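You operate a simulated robot arm through the tools that you are given. There is no shell and no other tool. Be economical: measure what you need, move in short steps, check, and stop when the job is done.

The job below is to be done with a simulated robot arm. You get a single attempt, and the scene is never put back.

## Task
Tip the last of the sprinkles into the icing and stir them through.
Fine: jar shut and back where it stood, icing spoon in its rest. Set down upright: sprinkle jar.
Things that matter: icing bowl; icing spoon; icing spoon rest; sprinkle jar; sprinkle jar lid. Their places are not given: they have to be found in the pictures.

It is judged by the outcome, as a careful person would: the job done as asked, and still so three seconds after it is handed in. It fails if anything else is knocked over, pushed out of place, dropped, spilled or broken.

## Robot
A 7-joint arm with a two-finger parallel gripper, fixed in place. Base frame: the origin is at the foot of the arm, x ahead of it, y to its left, z up. Readings come in mm, degrees, newtons and seconds.
With the tool pointing down near the work surface it reaches from about 460 to 920 mm from the base axis. Its first joint turns from -115.0 to 115.0 degrees. Payload 3.91 kg.
The tool frame sits at the grasp point between the pads (the TCP): z along the fingers, y along the line on which they close. The tips reach 30 mm beyond it. The gripper opens to 110 mm. The fingers are 20 mm wide and 10 mm thick; the gripper's body (48 by 112 mm) begins 55 mm behind the TCP.
Orientation is told as [roll, pitch, yaw] about the base's x, y, z axes, in that order, counted from this pose: with the fingers straight down and closing along the base's y, the tool's x points along the base's -x, its y along +y and its z along -z.

## Interface
- The arm moves only by the tool apply_moves. Its argument "series" is a list that holds one entry, the list of rows, each a list of 7 numbers: the shift along the tool's x, y, z in units of 40 mm (1.0 is 40 mm), then the turn, a rotation vector about the tool's x, y, z in units of 8 degrees (1.0 is 8 degrees), then the gripper command, from -1 (fully open) to 1 (shut), values between in proportion. In form: [[[tx, ty, tz, ax, ay, az, fingers], ...]]. A call has 1 to 10 rows; each row shifts and turns the commanded pose from where the row before left it, along the tool's axes as they then stand. A call with a number of a shift or a turn outside -1 to 1 is refused whole. A row lasts 0.2 s, in which the tool goes at most 50 mm and 8.6 degrees; a call with a longer step from one row to the next is refused whole, and so is a gripper value outside its range. Where a pose cannot be reached the arm comes as near as it can. A force on the tool above 40 N (or 10 N above the force at the start of the call, whichever is more), or a blocked arm, ends the call early, and 0.2 s more pass. Each finger travels about 153 mm/s and halts on what it meets, pressing with about 36 N; the grip force reading is that of the motor and also rises with nothing between the fingers. The clock runs only during rows and for 0.2 s after the last one: add rows that do not move to give the fingers time. It gives the time, the measured TCP pose, the force on the tool (base axes), the opening and the grip force at its end, in the units of the frame above (readings bear some noise), with the torque about the TCP (base axes, N m) and any sound that the robot's microphone picked up.
- Cameras (640 x 400 px; columns grow to the right, rows downward): "scene" is fixed at [222.4, 658, 1577.5]; the picture's right is [-0.83, -0.56, 0.00], its down [-0.28, 0.42, -0.86] and it looks along [0.48, -0.72, -0.50] (base axes); focal length 357 px, centre (320, 200). "wrist" rides on the gripper at [72, 17, -103] in the tool frame; the picture's right is [-0.23, 0.97, 0.00], its down [-0.76, -0.18, -0.62] and it looks along [-0.61, -0.14, 0.78] (tool axes); focal length 222 px, centre (320, 200).
- get_image(camera): a new picture of that camera. The clock stands still meanwhile.
- move_column(by): slides the trunk up (or, below 0, down) by that many mm; the arm rides with it, the base frame stays. It gives what a move gives, with no picture.
- point_at(camera, pixels): there is no depth. For up to 12 entries [column, row, z] of the newest picture of that camera ("zoom" is the newest enlarged one), the place [x, y] in the base frame at which the ray of that pixel passes the height z, good to about 2 mm, but the place of the scene camera against the robot may be out by one fixed shift of up to 12 mm in any direction. The clock stands still meanwhile.
- enlarge(camera, box): a new picture of the part [left, top, right, bottom] of that camera's present view, enlarged. The clock stands still meanwhile.
- hand_in(): hands the job in; it is judged then, once.

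Go step by step. Measure first, check grasps and placings, and put right what went wrong. The budget is 80 turns and 38 pictures, counting those below and the enlarged ones. Unless the task says otherwise, let go and move clear before handing in, and close with one line.

The tools are called after ">>>" as a command line: name --argument value ..., lists and objects as JSON in quotes. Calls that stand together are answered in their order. apply_moves: Moves the arm, as the interface text tells. Its arguments: {"type":"object","properties":{"series":{"type":"array"}},"required":["series"]} The other tools are called the same way: move_column (by) slides the trunk up or down; get_image (camera) takes a picture; point_at (camera, pixels) gives the place at which the rays of pixels pass given heights; enlarge (camera, box) takes an enlarged picture of a part of a camera's view; hand_in () hands the job in.

At the start:

```text
time: 0.0
ee_pos: [532.1, -159.4, 1293.8]
tcp_rot: [0.0, 0.0, -0.1]
ft_force: [-0.1, -0.1, 1.2]
torque: [0.01, -0.01, 0.01]
opening: 109.7
grasp_force: 0.1
trunk travel left (down, up): [-875.0, 115.0]
```

scene: 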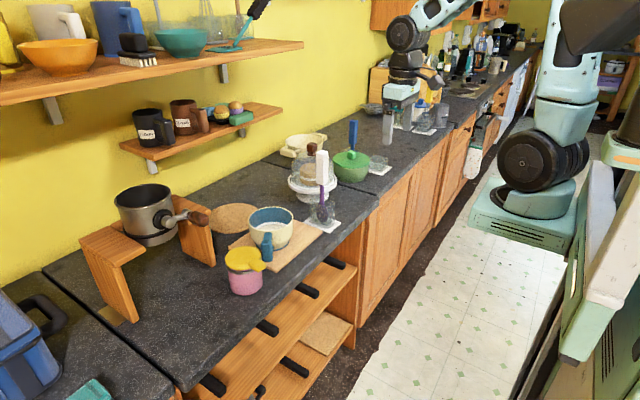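
wrist: 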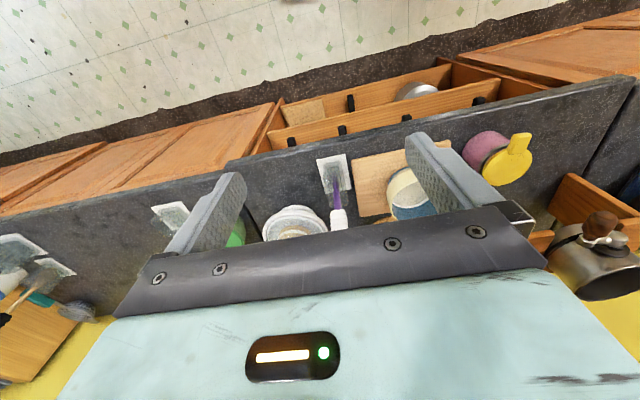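

The scene picture shows a pink jar with a yellow lid at (245,270), a blue bowl at (270,230) on a board and a purple spoon at (322,190) on a white pad. I'll enlarge both views before measuring.

>>> enlarge --camera "scene" --box '[190, 130, 400, 310]'

>>> enlarge --camera "wrist" --box '[230, 100, 550, 300]'

>>> point_at --camera "scene" --pixels '[[245, 290, 910], [247, 258, 990], [272, 248, 920], [271, 220, 990], [322, 222, 910], [321, 155, 1060], [307, 180, 960], [351, 165, 960], [265, 262, 985], [240, 245, 920], [300, 222, 920], [145, 190, 1100]]'

>>> point_at --camera "wrist" --pixels '[[485, 155, 990], [520, 143, 990], [408, 190, 985], [338, 215, 1060], [333, 165, 910], [295, 222, 960], [375, 155, 915], [360, 215, 915]]'

```text
2.22 times, centred on (295, 220) of scene
```

zoom: 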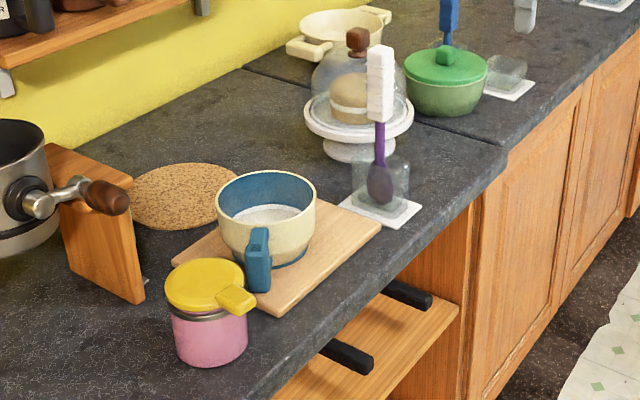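

```text
2.00 times, centred on (390, 200) of wrist
```

zoom: 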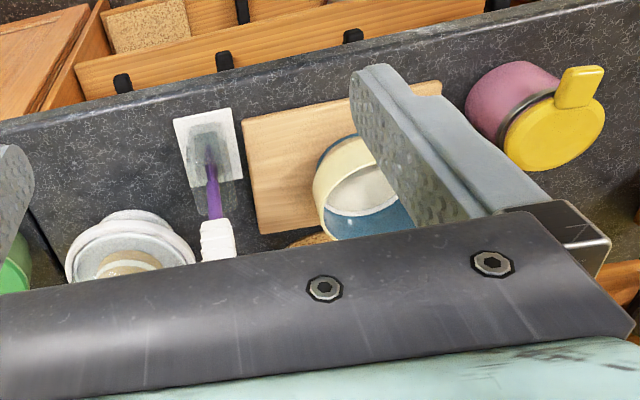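

```text
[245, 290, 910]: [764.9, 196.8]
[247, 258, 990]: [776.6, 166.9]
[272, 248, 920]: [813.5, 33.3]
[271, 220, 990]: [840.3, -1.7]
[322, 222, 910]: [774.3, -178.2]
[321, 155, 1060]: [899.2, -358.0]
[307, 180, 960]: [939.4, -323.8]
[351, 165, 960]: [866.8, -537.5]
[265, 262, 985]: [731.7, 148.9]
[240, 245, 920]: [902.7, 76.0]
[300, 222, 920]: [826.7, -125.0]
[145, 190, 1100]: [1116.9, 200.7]
```

```text
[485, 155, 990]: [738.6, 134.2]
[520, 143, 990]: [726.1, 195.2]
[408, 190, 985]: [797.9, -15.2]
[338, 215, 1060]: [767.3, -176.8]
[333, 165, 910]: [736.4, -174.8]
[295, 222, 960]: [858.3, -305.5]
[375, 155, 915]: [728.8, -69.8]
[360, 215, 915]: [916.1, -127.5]
```

Jar is near (760,175), bowl near (820,10) and spoon near (765,-178). I'm moving over the jar for a closer wrist view.

>>> apply_moves --series '[[[-0.3, 0.83, 0.2, 0, 0, 0, -1], [-0.3, 0.83, 0.2, 0, 0, 0, -1], [-0.3, 0.83, 0.2, 0, 0, 0, -1], [-0.3, 0.83, 0.2, 0, 0, 0, -1], [-0.3, 0.83, 0.2, 0, 0, 0, -1], [-0.3, 0.83, 0.2, 0, 0, 0, -1], [-0.3, 0.83, 0.2, 0, 0, 0, -1], [-0.3, 0.83, 0.2, 0, 0, 0, -1], [-0.3, 0.83, 0.2, 0, 0, 0, -1], [-0.3, 0.83, 0.2, 0, 0, 0, -1]]]'

>>> get_image --camera "wrist"

```text
time: 2.2
ee_pos: [652.9, 170.5, 1211.6]
tcp_rot: [0.0, 0.1, -0.1]
ft_force: [0.2, -1.0, 0.8]
torque: [0.03, 0.0, -0.02]
opening: 109.8
grasp_force: 0.1
trunk travel left (down, up): [-875.0, 115.0]
```

```text
33 pictures are left
```

wrist: 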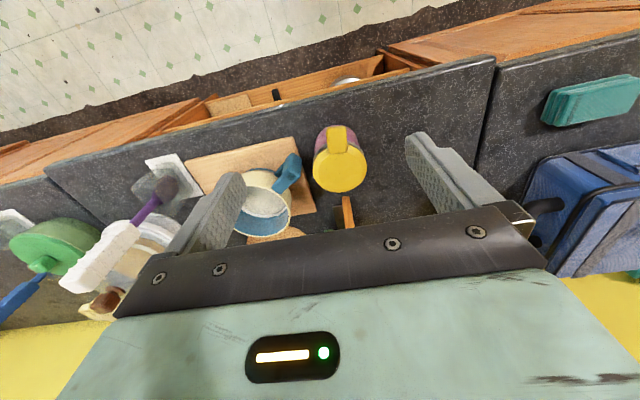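

The jar lid is at (341,165), with its tab at (338,140) pointing to the robot. I'll enlarge and measure.

>>> enlarge --camera "wrist" --box '[230, 100, 390, 250]'

>>> point_at --camera "wrist" --pixels '[[341, 163, 990], [313, 168, 990], [368, 163, 990], [342, 192, 990], [337, 127, 990], [337, 152, 990], [318, 140, 910], [266, 200, 980], [238, 210, 980], [290, 210, 980], [285, 160, 975]]'

```text
2.67 times, centred on (310, 175) of wrist
```

zoom: 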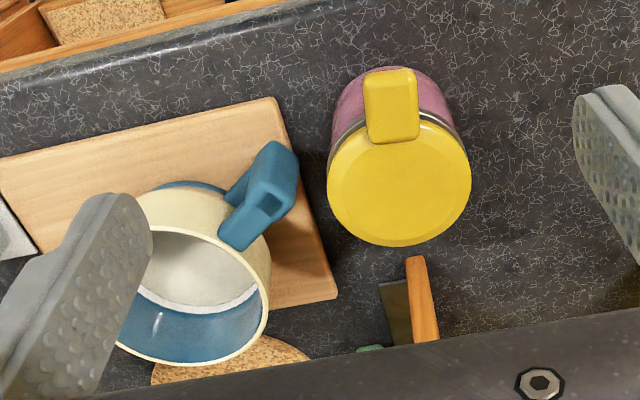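

```text
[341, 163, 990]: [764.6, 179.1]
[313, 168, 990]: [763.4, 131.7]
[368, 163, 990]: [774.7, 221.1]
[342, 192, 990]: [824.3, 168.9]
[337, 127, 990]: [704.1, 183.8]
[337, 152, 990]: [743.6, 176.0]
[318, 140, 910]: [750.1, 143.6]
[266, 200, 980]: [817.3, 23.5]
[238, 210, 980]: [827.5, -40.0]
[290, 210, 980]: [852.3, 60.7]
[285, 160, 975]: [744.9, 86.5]
```

Now lower for parallax, to get the lid's true height and size.

>>> apply_moves --series '[[[0, 0, 0.85, 0, 0, 0, -1], [0, 0, 0.85, 0, 0, 0, -1], [0, 0, 0.85, 0, 0, 0, -1], [0, 0, 0, 0, 0, 0, -1]]]'

>>> enlarge --camera "wrist" --box '[250, 80, 450, 205]'

>>> point_at --camera "scene" --pixels '[[242.7, 258.3, 990], [242.7, 258.3, 1020], [242.7, 258.3, 960], [246.3, 288.5, 910]]'

```text
time: 3.2
ee_pos: [651.8, 171.6, 1110.7]
tcp_rot: [0.0, 0.0, -0.2]
ft_force: [-0.2, -0.1, 0.1]
torque: [-0.04, 0.02, 0.0]
opening: 110.0
grasp_force: 0.0
trunk travel left (down, up): [-875.0, 115.0]
```

```text
3.20 times, centred on (350, 142) of wrist
```

zoom: 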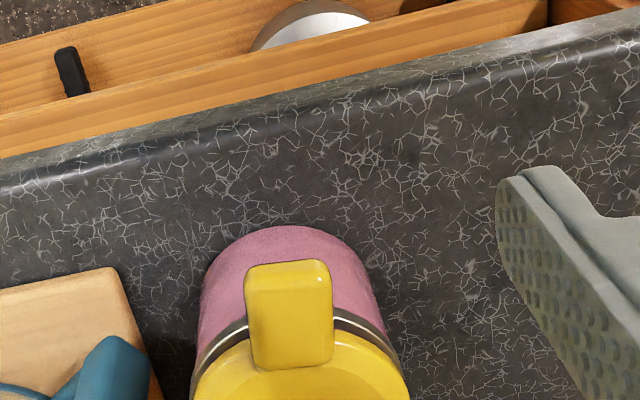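

```text
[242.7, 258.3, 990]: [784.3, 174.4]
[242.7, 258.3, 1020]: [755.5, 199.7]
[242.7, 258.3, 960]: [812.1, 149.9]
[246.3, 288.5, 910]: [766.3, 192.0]
```

Triangulating: lid top at z≈1000, centre ≈(776,176), ~88 mm across. The tab runs from x≈744 to its tip (696,183), turned about -10°. I'll go to the tab at (711,180) and come down.

>>> apply_moves --series '[[[-0.74, 0.11, 0, 0, 0, 0.62, -1], [-0.74, 0.0, 0, 0, 0, 0.63, -1], [0, 0, 0.7, 0, 0, 0, -1], [0, 0, 0.7, 0, 0, 0, -1], [0, 0, 0.5, 0, 0, 0, -1], [0, 0, 0, 0, 0, 0, -1]]]'

>>> get_image --camera "wrist"

>>> enlarge --camera "scene" --box '[180, 180, 340, 310]'

```text
time: 4.6
ee_pos: [712.0, 174.3, 1036.1]
tcp_rot: [0.0, 0.0, -10.2]
ft_force: [0.1, 0.3, -0.1]
torque: [0.01, -0.01, 0.01]
opening: 109.9
grasp_force: 0.1
trunk travel left (down, up): [-875.0, 115.0]
```

```text
30 pictures are left
```

wrist: 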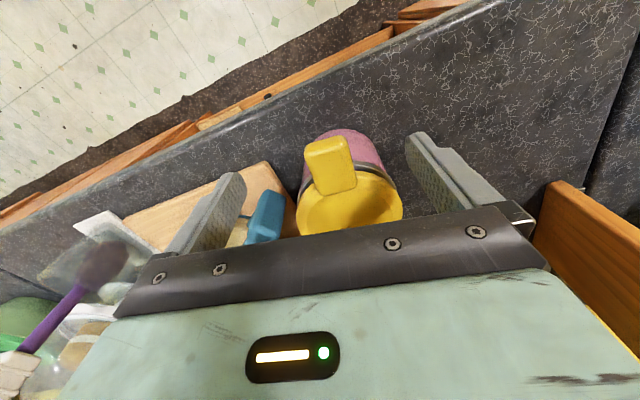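

```text
3.08 times, centred on (260, 245) of scene
```

zoom: 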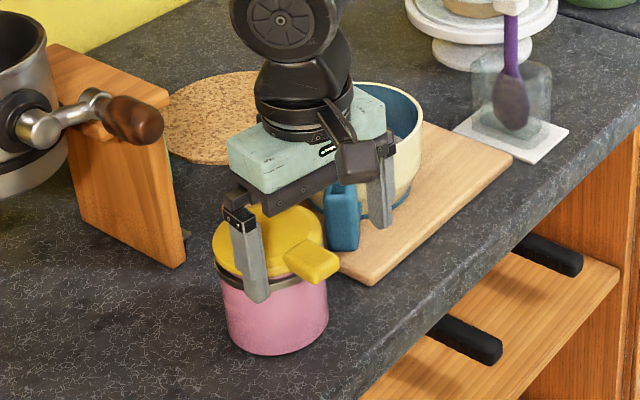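

The fingers straddle the tab at z 1036. I'll measure the tab's line at its top before closing.

>>> point_at --camera "wrist" --pixels '[[306, 146, 1007], [347, 137, 1007], [317, 192, 1005], [356, 186, 1005], [297, 215, 1000], [403, 208, 1000], [180, 243, 1036], [430, 140, 1006], [230, 175, 1006]]'

```text
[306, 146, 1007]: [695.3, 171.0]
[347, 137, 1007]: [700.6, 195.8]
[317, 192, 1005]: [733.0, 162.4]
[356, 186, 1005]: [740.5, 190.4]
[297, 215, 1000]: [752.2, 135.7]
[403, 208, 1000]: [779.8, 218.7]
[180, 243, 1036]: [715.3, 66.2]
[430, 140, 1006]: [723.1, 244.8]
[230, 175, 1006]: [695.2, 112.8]
```

Tab axis is at -10° as assumed, and its centre at x=712 is y≈181. I'll shift 5 mm, go down to z≈1000 and close.

>>> apply_moves --series '[[[0, 0.14, 0.45, 0, 0, 0, -1], [0, 0, 0.45, 0, 0, 0, -1], [0, 0, 0, 0, 0, 0, -1], [0, 0, 0, 0, 0, 0, 0.2], [0, 0, 0, 0, 0, 0, 1], [0, 0, 0, 0, 0, 0, 1], [0, 0, 0, 0, 0, 0, 1]]]'

```text
time: 6.2
ee_pos: [712.8, 180.2, 1000.3]
tcp_rot: [0.0, 0.0, -10.0]
ft_force: [3.6, 2.8, -0.4]
torque: [0.13, 0.04, 0.16]
opening: 29.1
grasp_force: 35.6
trunk travel left (down, up): [-875.0, 115.0]
```

The tab is gripped (opening 29 mm, 36 N). I'll lift 30 mm gently and look.

>>> apply_moves --series '[[[0, 0, -0.15, 0, 0, 0, 1], [0, 0, -0.2, 0, 0, 0, 1], [0, 0, -0.2, 0, 0, 0, 1], [0, 0, -0.2, 0, 0, 0, 1], [0, 0, 0, 0, 0, 0, 1]]]'

>>> enlarge --camera "scene" --box '[180, 180, 340, 310]'

```text
time: 7.4
ee_pos: [713.4, 179.2, 1029.8]
tcp_rot: [-0.1, 0.0, -10.1]
ft_force: [0.0, -1.4, -5.3]
torque: [0.02, 0.63, -0.07]
opening: 29.4
grasp_force: 36.0
trunk travel left (down, up): [-875.0, 115.0]
```

```text
3.08 times, centred on (260, 245) of scene
```

zoom: 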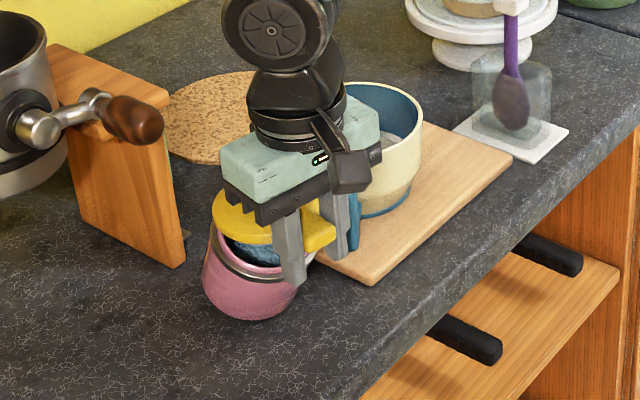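

The jar came up with the lid, tilted and hanging from its far side (force -5.3 N), so it is either hinged or sticking. I'll look closer before acting.

>>> enlarge --camera "wrist" --box '[230, 100, 450, 240]'

>>> enlarge --camera "scene" --box '[225, 230, 300, 295]'

```text
2.86 times, centred on (340, 170) of wrist
```

zoom: 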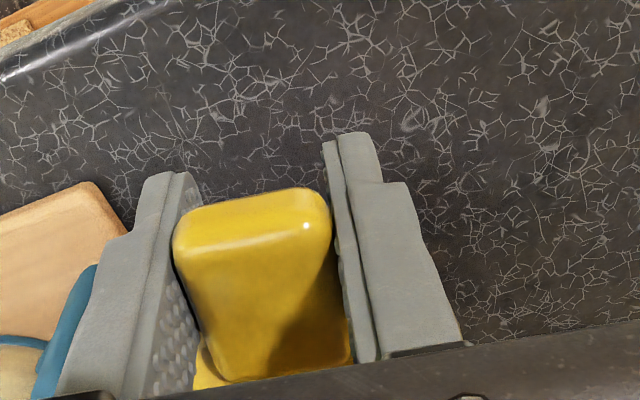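

```text
6.15 times, centred on (262, 262) of scene
```

zoom: 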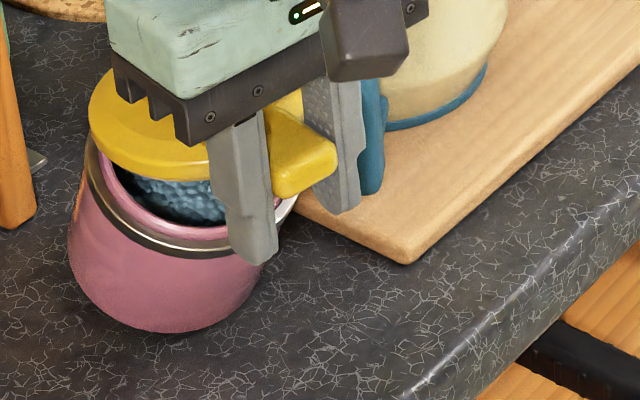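

It's a flip-top: blue sprinkles show under the lid and the hinge is on the far (+x) side. I'll lower the jar straight back down.

>>> apply_moves --series '[[[0, 0, 0.2, 0, 0, 0, 1], [0, 0, 0.2, 0, 0, 0, 1], [0, 0, 0.15, 0, 0, 0, 1], [0, 0, 0.15, 0, 0, 0, 1], [0, 0, 0.05, 0, 0, 0, 1], [0, 0, 0, 0, 0, 0, 1]]]'

>>> enlarge --camera "scene" --box '[180, 200, 340, 310]'

```text
time: 8.8
ee_pos: [713.4, 180.9, 1000.6]
tcp_rot: [0.1, -0.1, -10.1]
ft_force: [6.0, -1.4, 10.9]
torque: [-0.22, -1.0, -0.03]
opening: 29.4
grasp_force: 36.1
trunk travel left (down, up): [-875.0, 115.0]
```

```text
3.64 times, centred on (260, 255) of scene
```

zoom: 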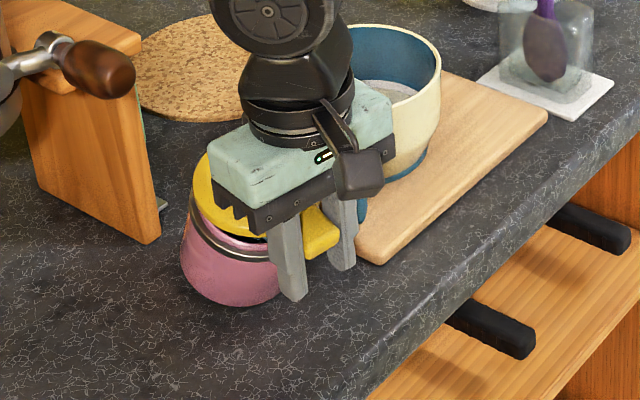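

The jar is still leaning a little and its foot has crept about 35 mm to +x (force +6 N in x, +11 N in z). Moving +x relieves this, since the hinge has to arc over the front foot edge, so I'll do that gently.

>>> apply_moves --series '[[[-0.1, 0, -0.02, 0, 0, 0, 1], [-0.1, 0, 0, 0, 0, 0, 1], [-0.1, 0, 0, 0, 0, 0, 1], [-0.1, 0, 0, 0, 0, 0, 1], [0, 0, 0, 0, 0, 0, 1]]]'

>>> enlarge --camera "scene" --box '[200, 220, 300, 310]'

```text
time: 10.0
ee_pos: [728.4, 178.4, 999.4]
tcp_rot: [-0.1, 0.0, -10.1]
ft_force: [-0.1, -1.4, -7.3]
torque: [0.12, 0.69, 0.04]
opening: 29.4
grasp_force: 35.5
trunk travel left (down, up): [-875.0, 115.0]
```

```text
4.44 times, centred on (250, 265) of scene
```

zoom: 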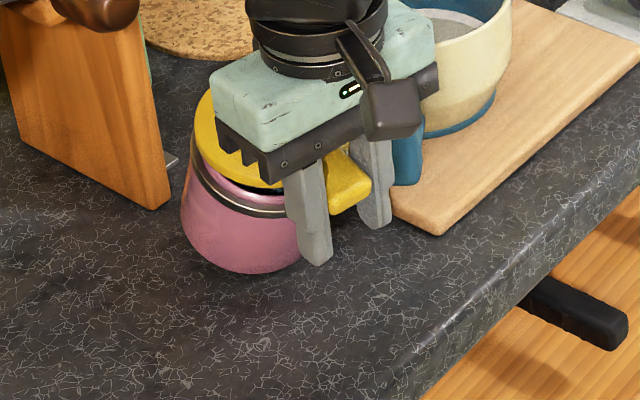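

Force is now -7 N, so the jar hangs on its hinge. I'll lower 12 mm with slight +x.

>>> apply_moves --series '[[[-0.05, 0, 0.1, 0, 0, 0, 1], [-0.05, 0, 0.1, 0, 0, 0, 1], [-0.05, 0, 0.1, 0, 0, 0, 1], [0, 0, 0, 0, 0, 0, 1]]]'

>>> enlarge --camera "scene" --box '[200, 220, 300, 310]'

```text
time: 11.0
ee_pos: [732.1, 176.1, 988.2]
tcp_rot: [0.0, 0.0, -10.1]
ft_force: [3.7, -1.9, 8.0]
torque: [-0.08, -0.22, 0.0]
opening: 29.3
grasp_force: 35.9
trunk travel left (down, up): [-875.0, 115.0]
```

```text
4.44 times, centred on (250, 265) of scene
```

zoom: 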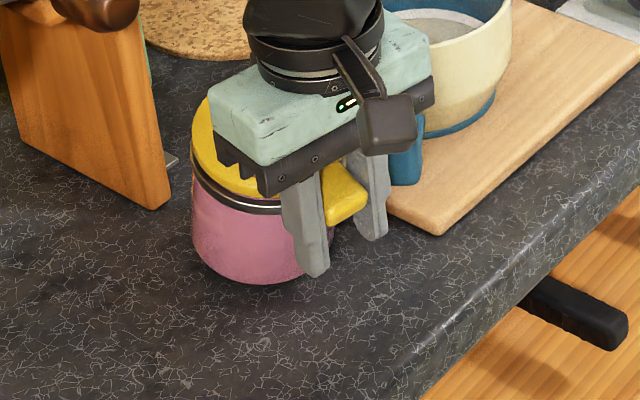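

Nearly upright now with the lid closed on it. I'll release gently, back straight up and look.

>>> apply_moves --series '[[[0, 0, 0, 0, 0, 0, 0.3], [0, 0, 0, 0, 0, 0, -0.5], [0, 0, 0, 0, 0, 0, -1], [0, 0, -0.6, 0, 0, 0, -1], [0, 0, -0.9, 0, 0, 0, -1], [0, 0, -0.9, 0, 0, 0, -1], [0.5, 0, -0.9, 0, 0, 0, -1], [0.9, 0, 0, 0, 0, 0, -1]]]'

>>> enlarge --camera "scene" --box '[190, 200, 310, 310]'

>>> enlarge --camera "wrist" --box '[230, 80, 450, 220]'

```text
time: 12.8
ee_pos: [678.5, 182.4, 1120.7]
tcp_rot: [-0.1, 0.0, -10.1]
ft_force: [0.2, -0.8, -0.6]
torque: [0.03, 0.03, -0.01]
opening: 109.9
grasp_force: 0.1
trunk travel left (down, up): [-875.0, 115.0]
```

```text
3.64 times, centred on (250, 255) of scene
```

zoom: 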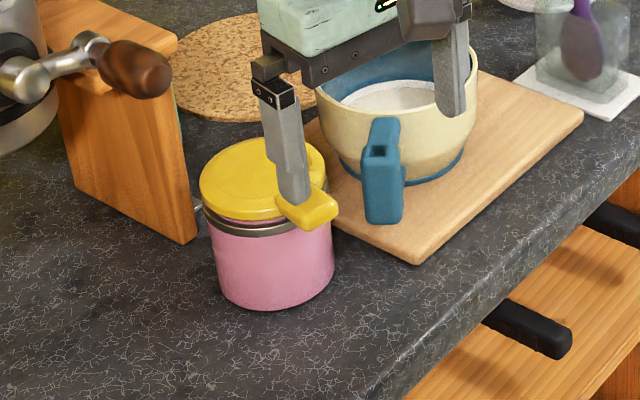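

```text
2.86 times, centred on (340, 150) of wrist
```

zoom: 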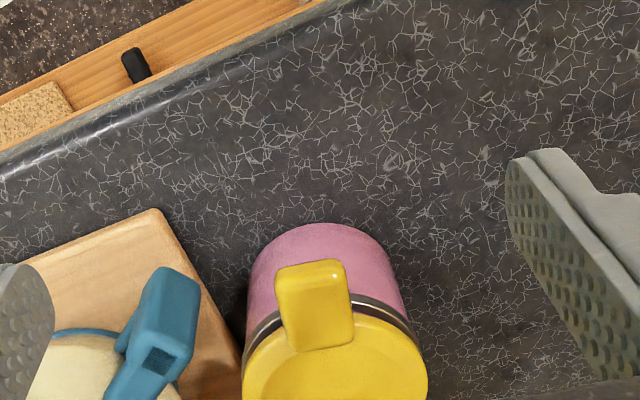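

The jar is standing upright and shut, slightly displaced. I'll measure it.

>>> point_at --camera "wrist" --pixels '[[325, 175.5, 1007], [348.5, 170.5, 1007], [329, 203, 1003], [354, 198, 1003], [307, 203, 1000], [386, 197, 1000], [346, 158, 910]]'

>>> point_at --camera "zoom" --pixels '[[312, 262, 1007], [318, 350, 1003], [320, 224, 910], [244, 390, 996], [427, 375, 996]]'

```text
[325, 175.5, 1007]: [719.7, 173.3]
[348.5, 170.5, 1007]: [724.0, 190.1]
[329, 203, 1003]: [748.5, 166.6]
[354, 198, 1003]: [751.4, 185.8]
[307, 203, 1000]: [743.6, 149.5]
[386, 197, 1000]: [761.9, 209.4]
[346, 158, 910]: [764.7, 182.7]
```

```text
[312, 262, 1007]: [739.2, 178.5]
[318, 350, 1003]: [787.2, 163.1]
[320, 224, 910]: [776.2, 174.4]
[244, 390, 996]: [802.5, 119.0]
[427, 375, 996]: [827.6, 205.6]
```

The zoom gives the tab tip at (739,178), the lid centre ≈(817,165) and the hinge ≈(859,152). I'll open it by pushing up under the tab with closed fingers held nearly level, so first I pitch the tool forward.

>>> apply_moves --series '[[[0, 0, 0, 0, -1, 0, -0.5], [0, 0, 0, 0, -1, 0, 0], [0, 0, 0, 0, -1, 0, 1], [0, 0, 0, 0, -1, 0, 1], [0, 0, 0, 0, -1, 0, 1], [0, 0, 0, 0, -1, 0, 1], [0, 0, 0, 0, -1, 0, 1], [0, 0, 0, 0, -1, 0, 1], [0, 0, 0, 0, 0, 0, 1]]]'

```text
time: 14.8
ee_pos: [678.5, 184.1, 1120.8]
tcp_rot: [0.1, -64.1, -10.1]
ft_force: [-0.6, 0.3, -0.1]
torque: [0.01, -0.02, 0.0]
opening: 0.0
grasp_force: 35.6
trunk travel left (down, up): [-875.0, 115.0]
```

The pitch works. I'll go down in front of the jar, then forward so the tips sit under the tab.

>>> apply_moves --series '[[[0.89, -0.02, 0.31, 0, 0, 0, 1], [0.89, -0.02, 0.31, 0, 0, 0, 1], [0.89, -0.02, 0.31, 0, 0, 0, 1], [0.89, -0.02, 0.31, 0, 0, 0, 1], [-0.28, 0.06, 0.57, 0, 0, 0, 1], [-0.28, 0.06, 0.57, 0, 0, 0, 1], [-0.28, 0.06, 0.57, 0, 0, 0, 1], [0, 0, 0, 0, 0, 0, 1]]]'

>>> get_image --camera "wrist"

>>> enlarge --camera "scene" --box '[190, 200, 310, 310]'

```text
time: 16.6
ee_pos: [739.0, 179.0, 970.3]
tcp_rot: [0.0, -63.9, -9.8]
ft_force: [-1.0, 0.2, 0.4]
torque: [0.0, 0.01, 0.01]
opening: 0.2
grasp_force: 36.4
trunk travel left (down, up): [-875.0, 115.0]
```

```text
20 pictures are left
```

wrist: 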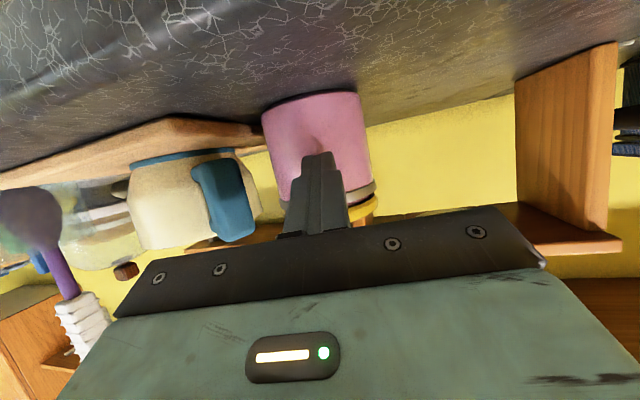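

```text
3.64 times, centred on (250, 255) of scene
```

zoom: 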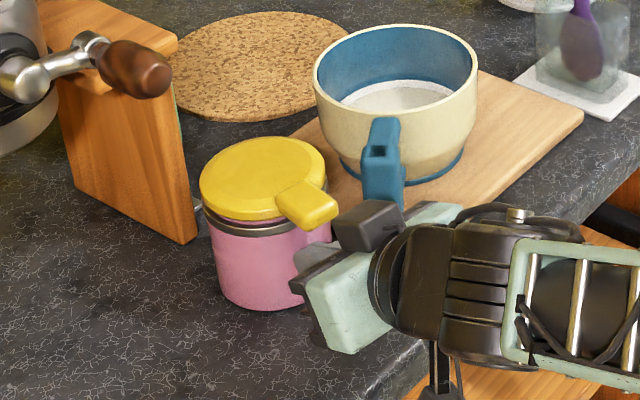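

The wrist and scene views show the finger under the tab. I'll raise it along the lid's arc to about 70° open and look.

>>> apply_moves --series '[[[-0.585, 0, -0.266, 0, 0, 0, 1], [-0.585, 0, -0.266, 0, 0, 0, 1], [-0.585, 0, -0.266, 0, 0, 0, 1], [-0.43, -0.02, 0.12, 0, 0, 0, 1], [-0.43, -0.02, 0.12, 0, 0, 0, 1], [-0.36, -0.025, 0.255, 0, 0, 0, 1], [-0.36, -0.025, 0.255, 0, 0, 0, 1], [0, 0, 0, 0, 0, 0, 1]]]'

>>> enlarge --camera "scene" --box '[190, 200, 310, 310]'

```text
time: 18.4
ee_pos: [794.0, 168.3, 1091.7]
tcp_rot: [-0.2, -63.9, -10.0]
ft_force: [0.0, -0.4, 0.6]
torque: [0.01, -0.01, 0.0]
opening: 0.1
grasp_force: 36.1
trunk travel left (down, up): [-875.0, 115.0]
```

```text
3.64 times, centred on (250, 255) of scene
```

zoom: 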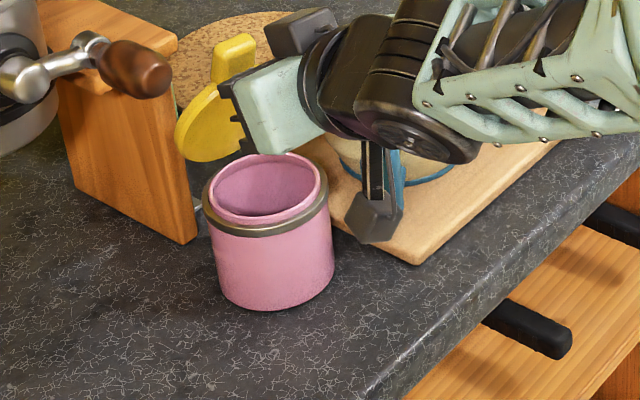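

The lid is pushed up to about 75° and the jar hasn't moved. I'll continue past vertical.

>>> apply_moves --series '[[[-0.26, -0.025, 0.36, 0, 0, 0, 1], [-0.26, -0.025, 0.36, 0, 0, 0, 1], [-0.145, -0.025, 0.41, 0, 0, 0, 1], [-0.1, -0.025, 0.43, 0, 0, 0, 1], [0, 0, 0, 0, 0, 0, 1]]]'

>>> enlarge --camera "scene" --box '[190, 200, 310, 310]'

```text
time: 19.2
ee_pos: [831.2, 156.1, 1095.0]
tcp_rot: [-0.4, -63.5, -10.0]
ft_force: [-31.5, -5.0, 14.5]
torque: [0.0, -0.28, -0.07]
opening: 0.2
grasp_force: 36.3
trunk travel left (down, up): [-875.0, 115.0]
stopped in row 3: the force on the tool passed its limit (the readings are from after the stop); the commanded pose is now the measured one
```

```text
3.64 times, centred on (250, 255) of scene
```

zoom: 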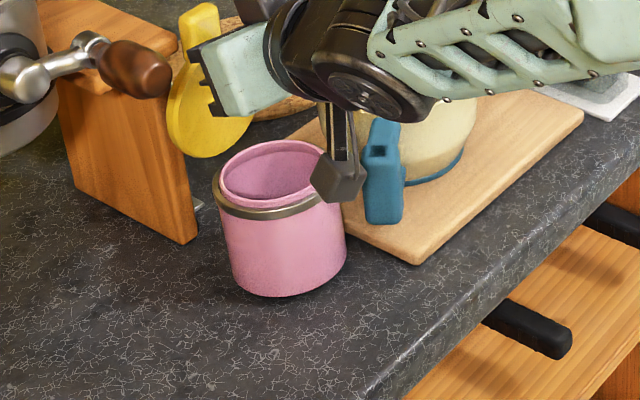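

The lid hit its stop and the jar is tipping back (-31 N). I'll back off gently so it settles.

>>> apply_moves --series '[[[0.07, 0.02, -0.14, 0, 0, 0, 1], [0.07, 0.02, -0.14, 0, 0, 0, 1], [0.07, 0.02, -0.14, 0, 0, 0, 1], [0.07, 0.02, -0.14, 0, 0, 0, 1], [0.07, 0.02, -0.14, 0, 0, 0, 1], [0, 0, 0, 0, 0, 0, 1]]]'

>>> enlarge --camera "scene" --box '[190, 200, 310, 310]'

```text
time: 20.6
ee_pos: [804.9, 163.8, 1093.8]
tcp_rot: [-0.4, -63.5, -10.0]
ft_force: [0.5, -0.7, 0.4]
torque: [0.0, 0.03, 0.0]
opening: 0.0
grasp_force: 36.2
trunk travel left (down, up): [-875.0, 115.0]
```

```text
3.64 times, centred on (250, 255) of scene
```

zoom: 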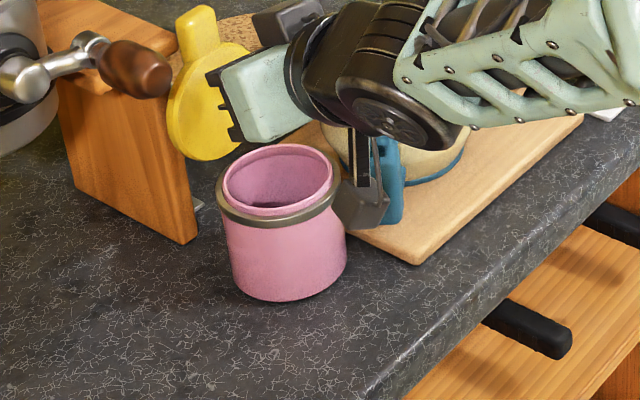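

The jar settled and the lid appears to stay just past vertical. I'll withdraw, open the fingers, go down in front of the jar and look with the wrist camera.

>>> apply_moves --series '[[[0.37, 0.02, -0.763, 0, 0, 0, 1], [0.37, 0.02, -0.763, 0, 0, 0, 1], [0.37, 0.02, -0.763, 0, 0, 0, 0], [0.7, 0, 0.34, 0, 0, 0, -1], [0.7, 0, 0.34, 0, 0, 0, -1], [0.7, 0, 0.34, 0, 0, 0, -1], [0, 0, 0, 0, 0, 0, -1]]]'

>>> get_image --camera "wrist"

>>> enlarge --camera "scene" --box '[190, 200, 310, 310]'

```text
time: 22.2
ee_pos: [702.0, 183.8, 1002.1]
tcp_rot: [-0.3, -63.5, -10.0]
ft_force: [0.7, -0.6, 0.6]
torque: [0.0, -0.01, 0.01]
opening: 109.8
grasp_force: 0.0
trunk travel left (down, up): [-875.0, 115.0]
```

```text
15 pictures are left
```

wrist: 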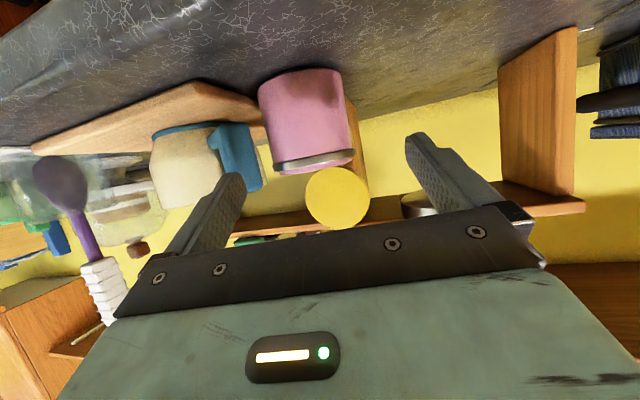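

```text
3.64 times, centred on (250, 255) of scene
```

zoom: 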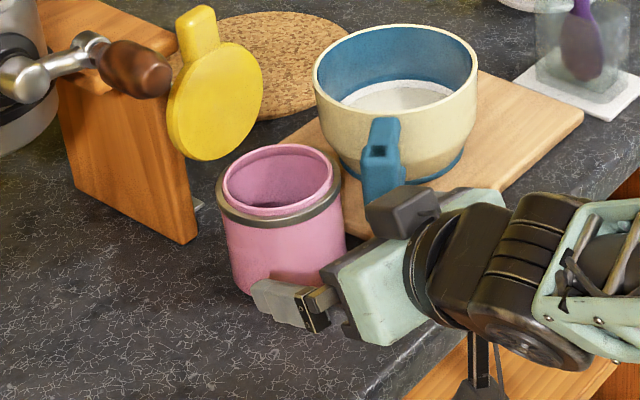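

The lid stays open by itself. Now I'll measure the jar body and the bowl's handle clearance.

>>> point_at --camera "wrist" --pixels '[[298, 71, 910], [261, 105, 950], [351, 115, 950], [258, 92, 910], [342, 78, 910], [268, 165, 985], [355, 158, 985], [262, 185, 985], [245, 130, 940]]'

>>> point_at --camera "zoom" --pixels '[[277, 177, 990], [278, 192, 985], [285, 302, 910], [364, 195, 940], [385, 120, 985], [395, 58, 990], [395, 93, 960], [316, 65, 990], [477, 65, 990]]'

```text
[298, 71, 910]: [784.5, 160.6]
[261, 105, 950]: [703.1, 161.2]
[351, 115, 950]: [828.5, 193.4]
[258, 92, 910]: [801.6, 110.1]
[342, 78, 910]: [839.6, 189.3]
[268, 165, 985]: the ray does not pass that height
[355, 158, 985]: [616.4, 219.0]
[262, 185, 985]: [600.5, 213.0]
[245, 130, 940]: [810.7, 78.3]
```

```text
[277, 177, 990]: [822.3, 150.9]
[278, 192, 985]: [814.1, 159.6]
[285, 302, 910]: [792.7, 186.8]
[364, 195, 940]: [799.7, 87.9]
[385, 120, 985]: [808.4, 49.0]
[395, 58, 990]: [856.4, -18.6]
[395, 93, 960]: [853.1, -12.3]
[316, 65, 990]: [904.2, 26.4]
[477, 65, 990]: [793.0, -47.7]
```

The bowl's handle corner (~(773,110)) is too close to the jar for a level side grasp, so I'll first move the jar a little with a top grasp. I'm checking the free space toward +y.

>>> point_at --camera "zoom" --pixels '[[185, 243, 910], [202, 205, 910], [100, 195, 910], [365, 395, 910], [412, 262, 920], [120, 300, 910], [200, 350, 910], [218, 20, 1100], [215, 100, 1050], [165, 110, 1050]]'

```text
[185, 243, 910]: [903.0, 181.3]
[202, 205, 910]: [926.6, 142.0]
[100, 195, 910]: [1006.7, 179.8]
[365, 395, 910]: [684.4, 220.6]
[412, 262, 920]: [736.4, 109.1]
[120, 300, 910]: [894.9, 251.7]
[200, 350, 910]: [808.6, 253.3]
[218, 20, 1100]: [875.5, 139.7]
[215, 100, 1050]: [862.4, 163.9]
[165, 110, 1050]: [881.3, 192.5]
```

There's clear counter at (775,235). I'll raise and bring the tool near vertical, leaving about 16° of lean so the wrist keeps off the open lid.

>>> apply_moves --series '[[[-1, 0, -0.49, 0, 0, 0, -1], [-1, 0, -0.49, 0, 0, 0, -1], [0, 0, 0, 0, 1, 0, -1], [0, 0, 0, 0, 1, 0, -1], [0, 0, 0, 0, 1, 0, -1], [0, 0, 0, 0, 1, 0, -1], [0, 0, 0, 0, 1, 0, -1], [0, 0, 0, 0, 1, 0, -1], [0, 0, 0, 0, 0, 0, -1]]]'

```text
time: 24.2
ee_pos: [705.4, 185.7, 1091.1]
tcp_rot: [0.0, -15.5, -10.3]
ft_force: [0.2, 0.7, -0.3]
torque: [0.03, -0.01, -0.01]
opening: 110.0
grasp_force: 0.1
trunk travel left (down, up): [-875.0, 115.0]
```

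Moving above the jar, then a check.

>>> apply_moves --series '[[[-0.86, -0.11, 0.637, 0, 0, 0, -1], [-0.86, -0.11, 0.637, 0, 0, 0, -1], [-0.86, -0.11, 0.637, 0, 0, 0, -1], [0, 0, 0, 0, 0, 0, -1]]]'

>>> get_image --camera "wrist"

```text
time: 25.2
ee_pos: [822.9, 150.5, 1044.3]
tcp_rot: [-0.2, -15.5, -10.2]
ft_force: [-0.9, -0.2, -0.1]
torque: [0.0, -0.02, 0.01]
opening: 109.7
grasp_force: 0.1
trunk travel left (down, up): [-875.0, 115.0]
```

```text
13 pictures are left
```

wrist: 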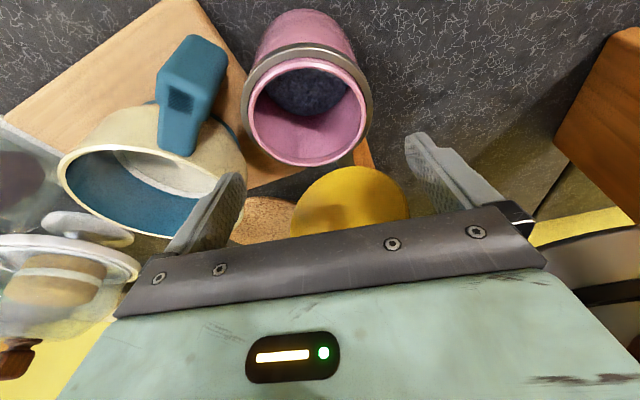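

I'll check the mouth position against the fingers.

>>> point_at --camera "wrist" --pixels '[[242, 105, 985], [375, 105, 985], [250, 130, 993], [367, 115, 993], [303, 66, 993], [318, 165, 993], [224, 70, 975], [160, 65, 975], [245, 165, 990], [60, 175, 990], [150, 235, 990], [130, 125, 990]]'

```text
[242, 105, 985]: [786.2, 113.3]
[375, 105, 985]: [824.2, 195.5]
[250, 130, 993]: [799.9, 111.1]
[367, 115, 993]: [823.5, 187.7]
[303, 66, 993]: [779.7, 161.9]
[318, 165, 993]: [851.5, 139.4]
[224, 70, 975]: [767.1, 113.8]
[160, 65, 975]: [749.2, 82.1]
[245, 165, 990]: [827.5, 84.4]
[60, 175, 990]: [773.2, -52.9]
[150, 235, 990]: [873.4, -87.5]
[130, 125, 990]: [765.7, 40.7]
```

The jar axis is at (813,151) and the band is ~90 mm wide, so it fits. I'll shift -9 mm in x, descend and close.

>>> apply_moves --series '[[[0.27, -0.01, 0.7, 0, 0, 0, -1], [0.27, -0.01, 0.7, 0, 0, 0, -1], [0.27, -0.01, 0.7, 0, 0, 0, -1], [0, 0, 0, 0, 0, 0, -1], [0, 0, 0, 0, 0, 0, -0.7], [0, 0, 0, 0, 0, 0, -0.4], [0, 0, 0, 0, 0, 0, 1], [0, 0, 0, 0, 0, 0, 1]]]'

```text
time: 26.4
ee_pos: [812.0, 144.7, 954.2]
tcp_rot: [-0.5, -15.7, -10.3]
ft_force: [-2.3, -4.6, 13.8]
torque: [-0.45, 0.15, -0.19]
opening: 86.0
grasp_force: 8.9
trunk travel left (down, up): [-875.0, 115.0]
stopped in row 6: the force on the tool passed its limit (the readings are from after the stop); the commanded pose is now the measured one
```

Contact at 86 mm opening. I'll finish closing.

>>> apply_moves --series '[[[0, 0, 0, 0, 0, 0, 0], [0, 0, 0, 0, 0, 0, 1], [0, 0, 0, 0, 0, 0, 1], [0, 0, 0, 0, 0, 0, 1]]]'

>>> enlarge --camera "scene" --box '[190, 200, 310, 310]'

```text
time: 27.4
ee_pos: [813.1, 147.0, 955.3]
tcp_rot: [-0.4, -15.7, -10.2]
ft_force: [2.9, -8.8, 23.6]
torque: [-0.06, -0.24, -0.17]
opening: 85.3
grasp_force: 36.5
trunk travel left (down, up): [-875.0, 115.0]
```

```text
3.64 times, centred on (250, 255) of scene
```

zoom: 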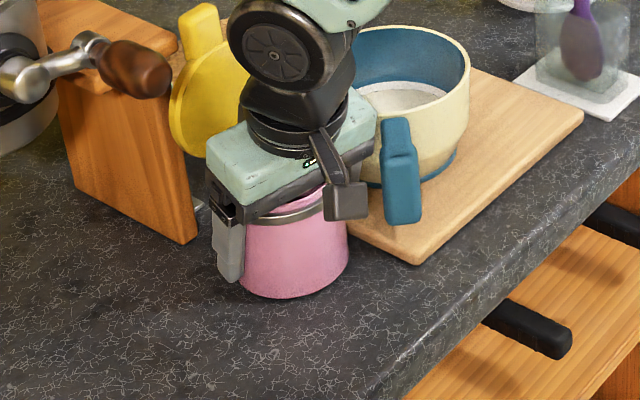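

Gripped at 85 mm, but the left finger seems to have nudged the bowl: its handle moved ~18 zoom px. I'll lift straight up and look.

>>> apply_moves --series '[[[-0.067, 0, -0.24, 0, 0, 0, 1], [-0.067, 0, -0.24, 0, 0, 0, 1], [-0.134, 0, -0.48, 0, 0, 0, 1], [-0.2, 0, -0.72, 0, 0, 0, 1], [-0.2, 0, -0.72, 0, 0, 0, 1], [0, 0, 0, 0, 0, 0, 1]]]'

>>> enlarge --camera "scene" --box '[190, 190, 330, 310]'

```text
time: 28.8
ee_pos: [811.8, 147.7, 1053.1]
tcp_rot: [-0.5, -15.6, -10.2]
ft_force: [-0.3, -0.3, -9.4]
torque: [0.01, 0.05, -0.01]
opening: 85.4
grasp_force: 35.9
trunk travel left (down, up): [-875.0, 115.0]
```

```text
3.33 times, centred on (260, 250) of scene
```

zoom: 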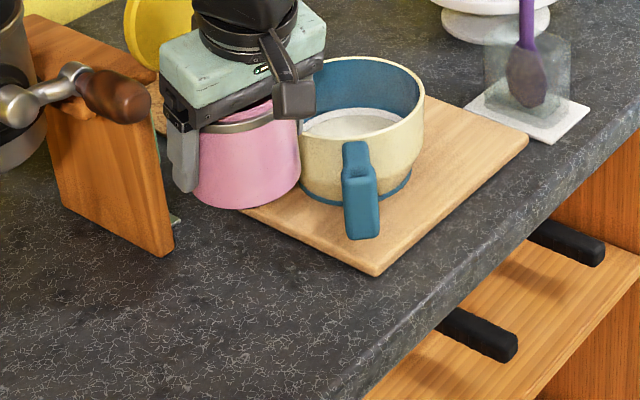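

The bowl is upright and only rotated or moved a few mm; the jar is held upright. I'll set the jar down at (775,235).

>>> apply_moves --series '[[[0.417, 0.66, -0.116, 0, 0, 0, 1], [0.417, 0.66, -0.116, 0, 0, 0, 1], [0.417, 0.66, -0.116, 0, 0, 0, 1], [0.162, 0, 0.585, 0, 0, 0, 1], [0.162, 0, 0.585, 0, 0, 0, 1], [0.162, 0, 0.585, 0, 0, 0, 1], [0.13, 0, 0.47, 0, 0, 0, 1], [0.03, 0, 0.1, 0, 0, 0, 1], [0, 0, 0, 0, 0, 0, 1]]]'

```text
time: 29.4
ee_pos: [797.7, 170.9, 1050.7]
tcp_rot: [-1.4, -15.5, -11.4]
ft_force: [-1.4, -14.9, -9.8]
torque: [1.37, -0.14, 0.02]
opening: 85.3
grasp_force: 36.0
trunk travel left (down, up): [-875.0, 115.0]
stopped in row 2: the force on the tool passed its limit (the readings are from after the stop); the commanded pose is now the measured one
```

Stopped with -15 N in y and a torque, so perhaps the open lid met the pan handle. Looking.

>>> enlarge --camera "scene" --box '[140, 160, 310, 290]'

```text
3.08 times, centred on (225, 225) of scene
```

zoom: 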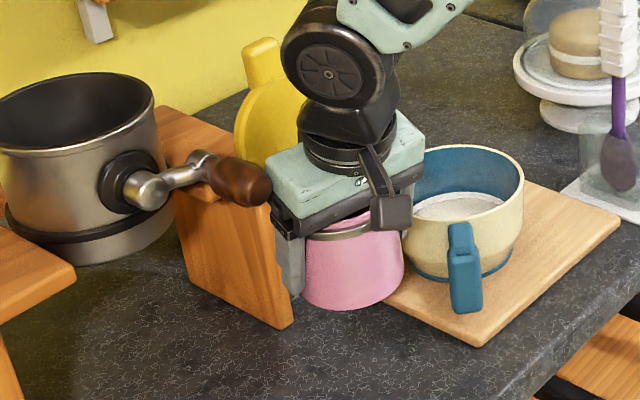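

The gripper's side touches the pan's brown handle at (265,185). I'll back away -y/-x at once and locate the handle tip.

>>> apply_moves --series '[[[0.1, -0.3, 0, 0, 0, 0, 1], [0.3, -0.1, 0, 0, 0, 0, 1], [0, 0, 0, 0, 0, 0, 1]]]'

>>> point_at --camera "zoom" --pixels '[[268, 190, 1080], [268, 190, 1100], [268, 190, 1060], [240, 205, 1060], [272, 188, 1110]]'

```text
time: 30.2
ee_pos: [780.0, 164.2, 1049.1]
tcp_rot: [-1.2, -15.6, -11.2]
ft_force: [-0.6, 0.0, -10.6]
torque: [0.0, 0.05, 0.01]
opening: 85.3
grasp_force: 36.0
trunk travel left (down, up): [-875.0, 115.0]
```

```text
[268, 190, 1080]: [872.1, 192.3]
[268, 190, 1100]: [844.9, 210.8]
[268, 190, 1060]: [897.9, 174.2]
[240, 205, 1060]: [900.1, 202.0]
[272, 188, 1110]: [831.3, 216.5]
```

The handle tip sits near (828,222,1105). I'll use a nearer spot, (752,212), going -x first, then +y, then down.

>>> apply_moves --series '[[[0.66, -0.125, -0.185, 0, 0, 0, 1], [0.1, 0.4, -0.03, 0, 0, 0, 1], [0.1, 0.4, -0.03, 0, 0, 0, 1], [0.1, 0.4, -0.03, 0, 0, 0, 1], [0.155, 0, 0.56, 0, 0, 0, 1], [0.155, 0, 0.56, 0, 0, 0, 1], [0.155, 0, 0.56, 0, 0, 0, 1], [0.1, 0, 0.36, 0, 0, 0, 1], [0.055, 0, 0.2, 0, 0, 0, 1], [0, 0, 0, 0, 0, 0, 1]]]'

```text
time: 32.4
ee_pos: [750.3, 213.1, 956.5]
tcp_rot: [-1.1, -15.8, -11.2]
ft_force: [-3.5, 0.8, 7.0]
torque: [-0.54, -0.23, -0.13]
opening: 85.1
grasp_force: 36.3
trunk travel left (down, up): [-875.0, 115.0]
```

The jar is down on the counter. I'll release, rise clear and back off.

>>> apply_moves --series '[[[0, 0, 0, 0, 0, 0, 0], [0, 0, 0, 0, 0, 0, -1], [0, 0, 0, 0, 0, 0, -1], [-0.22, 0, -0.8, 0, 0, 0, -1], [-0.22, 0, -0.8, 0, 0, 0, -1], [-0.22, 0, -0.8, 0, 0, 0, -1], [0.948, -0.18, -0.26, 0, 0, 0, -1], [0.948, -0.18, -0.26, 0, 0, 0, -1], [0.948, -0.18, -0.26, 0, 0, 0, -1]]]'

>>> apply_moves --series '[[[0, 0, 0, 0, -1, 0, -1], [0, 0, 0, 0, -1, 0, -1], [0, 0, 0, 0, -1, 0, -1], [0, 0, 0, 0, -1, 0, -1], [0, 0, 0, 0, -1, 0, -1], [0, 0, 0, 0, -1, 0, -1], [0, 0, 0, 0.14, 0, 0, -1]]]'

>>> enlarge --camera "scene" --box '[170, 170, 330, 300]'

```text
time: 34.4
ee_pos: [630.0, 214.7, 1054.8]
tcp_rot: [-1.2, -15.7, -11.2]
ft_force: [0.5, 0.4, -0.2]
torque: [0.0, 0.04, 0.0]
opening: 110.0
grasp_force: 0.0
trunk travel left (down, up): [-875.0, 115.0]
```

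```text
time: 36.2
ee_pos: [657.0, 180.6, 1081.1]
tcp_rot: [6.8, -60.7, -26.2]
ft_force: [0.5, 0.9, -0.5]
torque: [-0.01, -0.04, -0.03]
opening: 110.1
grasp_force: 0.1
trunk travel left (down, up): [-875.0, 115.0]
stopped in row 7: the arm was blocked; the commanded pose is now the measured one
```

```text
3.08 times, centred on (250, 235) of scene
```

zoom: 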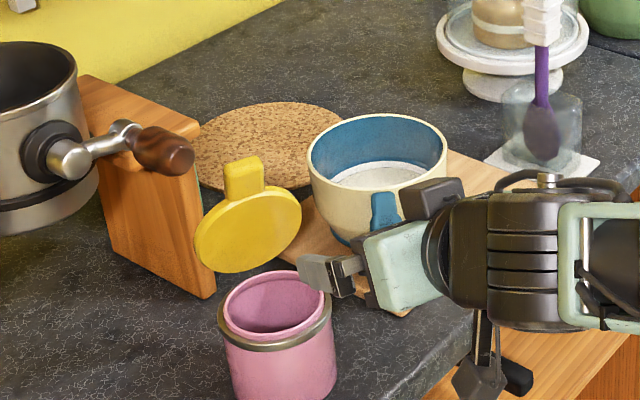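

At that close-in spot the arm hit a limit while pitching and swung off-yaw. I'll move forward over the jar's front and straighten the orientation.

>>> apply_moves --series '[[[-0.3, 0.65, 0.62, 0, 0, 0, -1], [-0.3, 0.65, 0.62, 0, 0, 0, -1], [0, 0, 0, -0.4, -0.1, -0.47, -1], [0, 0, 0, -0.4, -0.1, -0.47, -1], [0, 0, 0, 0, 0, 0, -1]]]'

```text
time: 36.8
ee_pos: [657.4, 182.4, 1091.8]
tcp_rot: [2.5, -60.2, -24.4]
ft_force: [0.7, -0.2, -0.3]
torque: [0.02, -0.03, -0.01]
opening: 110.1
grasp_force: 0.0
trunk travel left (down, up): [-875.0, 115.0]
stopped in row 3: the arm was blocked; the commanded pose is now the measured one
```

Blocked again. I'll unwind some pitch first while moving forward and up.

>>> apply_moves --series '[[[0, 0, 0, 0, 1, 0, -1], [0, 0, 0, 0, 1, 0, -1], [0, 0, 0, 0, 1, 0, -1], [-0.5, 0, 0.3, 0, 0, 0, -1], [0, 0, 0, 0, 0, 0, -1]]]'

```text
time: 38.0
ee_pos: [678.5, 180.7, 1094.3]
tcp_rot: [1.9, -36.1, -22.7]
ft_force: [1.1, 0.4, 0.7]
torque: [-0.01, -0.02, -0.03]
opening: 110.2
grasp_force: 0.1
trunk travel left (down, up): [-875.0, 115.0]
```

Free again. I'll move forward, straighten yaw, then pitch in steps.

>>> apply_moves --series '[[[-0.49, 0.66, 0.2, 0, 0, 0, -1], [-0.49, 0.66, 0.2, 0, 0, 0, -1], [0, 0, 0, -0.32, 0, -0.6, -1], [0, 0, 0, -0.32, 0, -0.6, -1], [0, 0, 0, 0, -1, 0, -1], [0, 0, 0, 0, -1, 0, -1], [0, 0, 0, 0, -1, 0, -1], [0, 0, 0, 0, 0, 0, -1]]]'

```text
time: 39.8
ee_pos: [736.4, 213.4, 1105.7]
tcp_rot: [-0.1, -60.3, -10.8]
ft_force: [0.1, -0.3, -0.3]
torque: [-0.03, 0.0, 0.0]
opening: 109.8
grasp_force: 0.0
trunk travel left (down, up): [-875.0, 115.0]
```

Pose is good, (736,213,1106) with pitch -60. I'll descend straddling the jar to z≈963 and close.

>>> apply_moves --series '[[[0.76, 0.01, 0.467, 0, 0, 0, -1], [0.76, 0.01, 0.467, 0, 0, 0, -1], [0.76, 0.01, 0.467, 0, 0, 0, -1], [0.76, 0.01, 0.467, 0, 0, 0, -1], [0, 0, 0, 0, 0, 0, -1], [0, 0, 0, 0, 0, 0, -0.65], [0, 0, 0, 0, 0, 0, -0.55], [0, 0, 0, 0, 0, 0, 0], [0, 0, 0, 0, 0, 0, 1], [0, 0, 0, 0, 0, 0, 1]]]'

>>> enlarge --camera "scene" --box '[170, 190, 330, 320]'

```text
time: 42.0
ee_pos: [740.1, 214.1, 961.2]
tcp_rot: [0.0, -60.2, -10.9]
ft_force: [0.2, -0.4, -0.2]
torque: [0.31, -0.01, -0.07]
opening: 84.9
grasp_force: 36.1
trunk travel left (down, up): [-875.0, 115.0]
```

```text
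3.08 times, centred on (250, 255) of scene
```

zoom: 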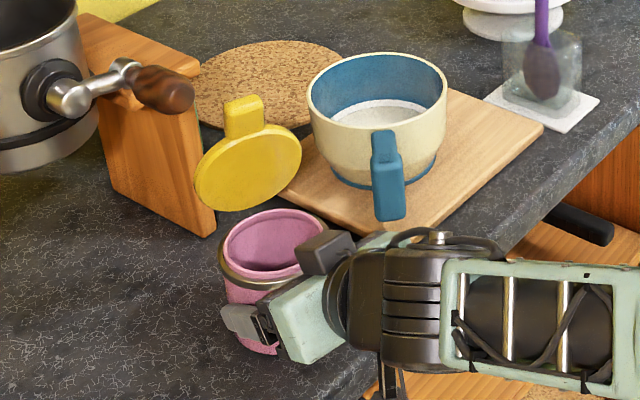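

Gripped (84.9 mm). Before pouring I'll locate the bowl from this picture.

>>> point_at --camera "zoom" --pixels '[[331, 165, 922], [437, 155, 922], [385, 188, 922], [308, 95, 985], [447, 95, 985], [377, 53, 985], [370, 135, 985], [308, 95, 1005], [447, 95, 1005], [377, 110, 960], [390, 218, 940]]'

```text
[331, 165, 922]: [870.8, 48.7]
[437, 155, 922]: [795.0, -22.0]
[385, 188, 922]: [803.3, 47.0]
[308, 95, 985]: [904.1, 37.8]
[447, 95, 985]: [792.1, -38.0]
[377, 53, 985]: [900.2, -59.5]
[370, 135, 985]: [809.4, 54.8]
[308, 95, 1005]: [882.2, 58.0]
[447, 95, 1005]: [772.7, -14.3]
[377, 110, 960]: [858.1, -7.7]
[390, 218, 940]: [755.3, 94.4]
```

The bowl's centre is ≈(835,9), rim radius ≈66 and rim z≈997. I'll lift and carry the jar to (825,64,1095), beside and above the bowl.

>>> apply_moves --series '[[[-0.66, -0.12, -0.35, 0, 0, 0, 1], [-0.66, -0.12, -0.35, 0, 0, 0, 1], [-0.66, -0.46, -0.08, 0, 0, 0, 1], [-0.66, -0.46, -0.08, 0, 0, 0, 1], [-0.66, -0.46, -0.08, 0, 0, 0, 1], [-0.325, -0.55, 0.57, 0, 0, 0, 1], [-0.325, -0.55, 0.57, 0, 0, 0, 1], [-0.325, -0.55, 0.57, 0, 0, 0, 1], [0, 0, 0, 0, 0, 0, 1]]]'

```text
time: 44.0
ee_pos: [827.8, 66.2, 1094.5]
tcp_rot: [-0.1, -60.2, -10.8]
ft_force: [-0.5, 0.0, -10.1]
torque: [0.07, 0.25, 0.02]
opening: 84.9
grasp_force: 36.4
trunk travel left (down, up): [-875.0, 115.0]
```

Held steady. I'll start tilting toward -y about the hand's heading, 40° first to check the arm follows.

>>> apply_moves --series '[[[0, 0, 0, -0.495, 0, 0.869, 1], [0, 0, 0, -0.495, 0, 0.869, 1], [0, 0, 0, -0.495, 0, 0.869, 1], [0, 0, 0, -0.495, 0, 0.869, 1], [0, 0, 0, -0.495, 0, 0.869, 1], [0, 0, 0, 0, 0, 0, 1]]]'

```text
time: 45.4
ee_pos: [827.3, 66.0, 1095.1]
tcp_rot: [59.4, -41.6, -59.3]
ft_force: [0.6, 0.1, -10.2]
torque: [-0.05, 0.3, 0.02]
opening: 84.7
grasp_force: 35.9
trunk travel left (down, up): [-875.0, 115.0]
```

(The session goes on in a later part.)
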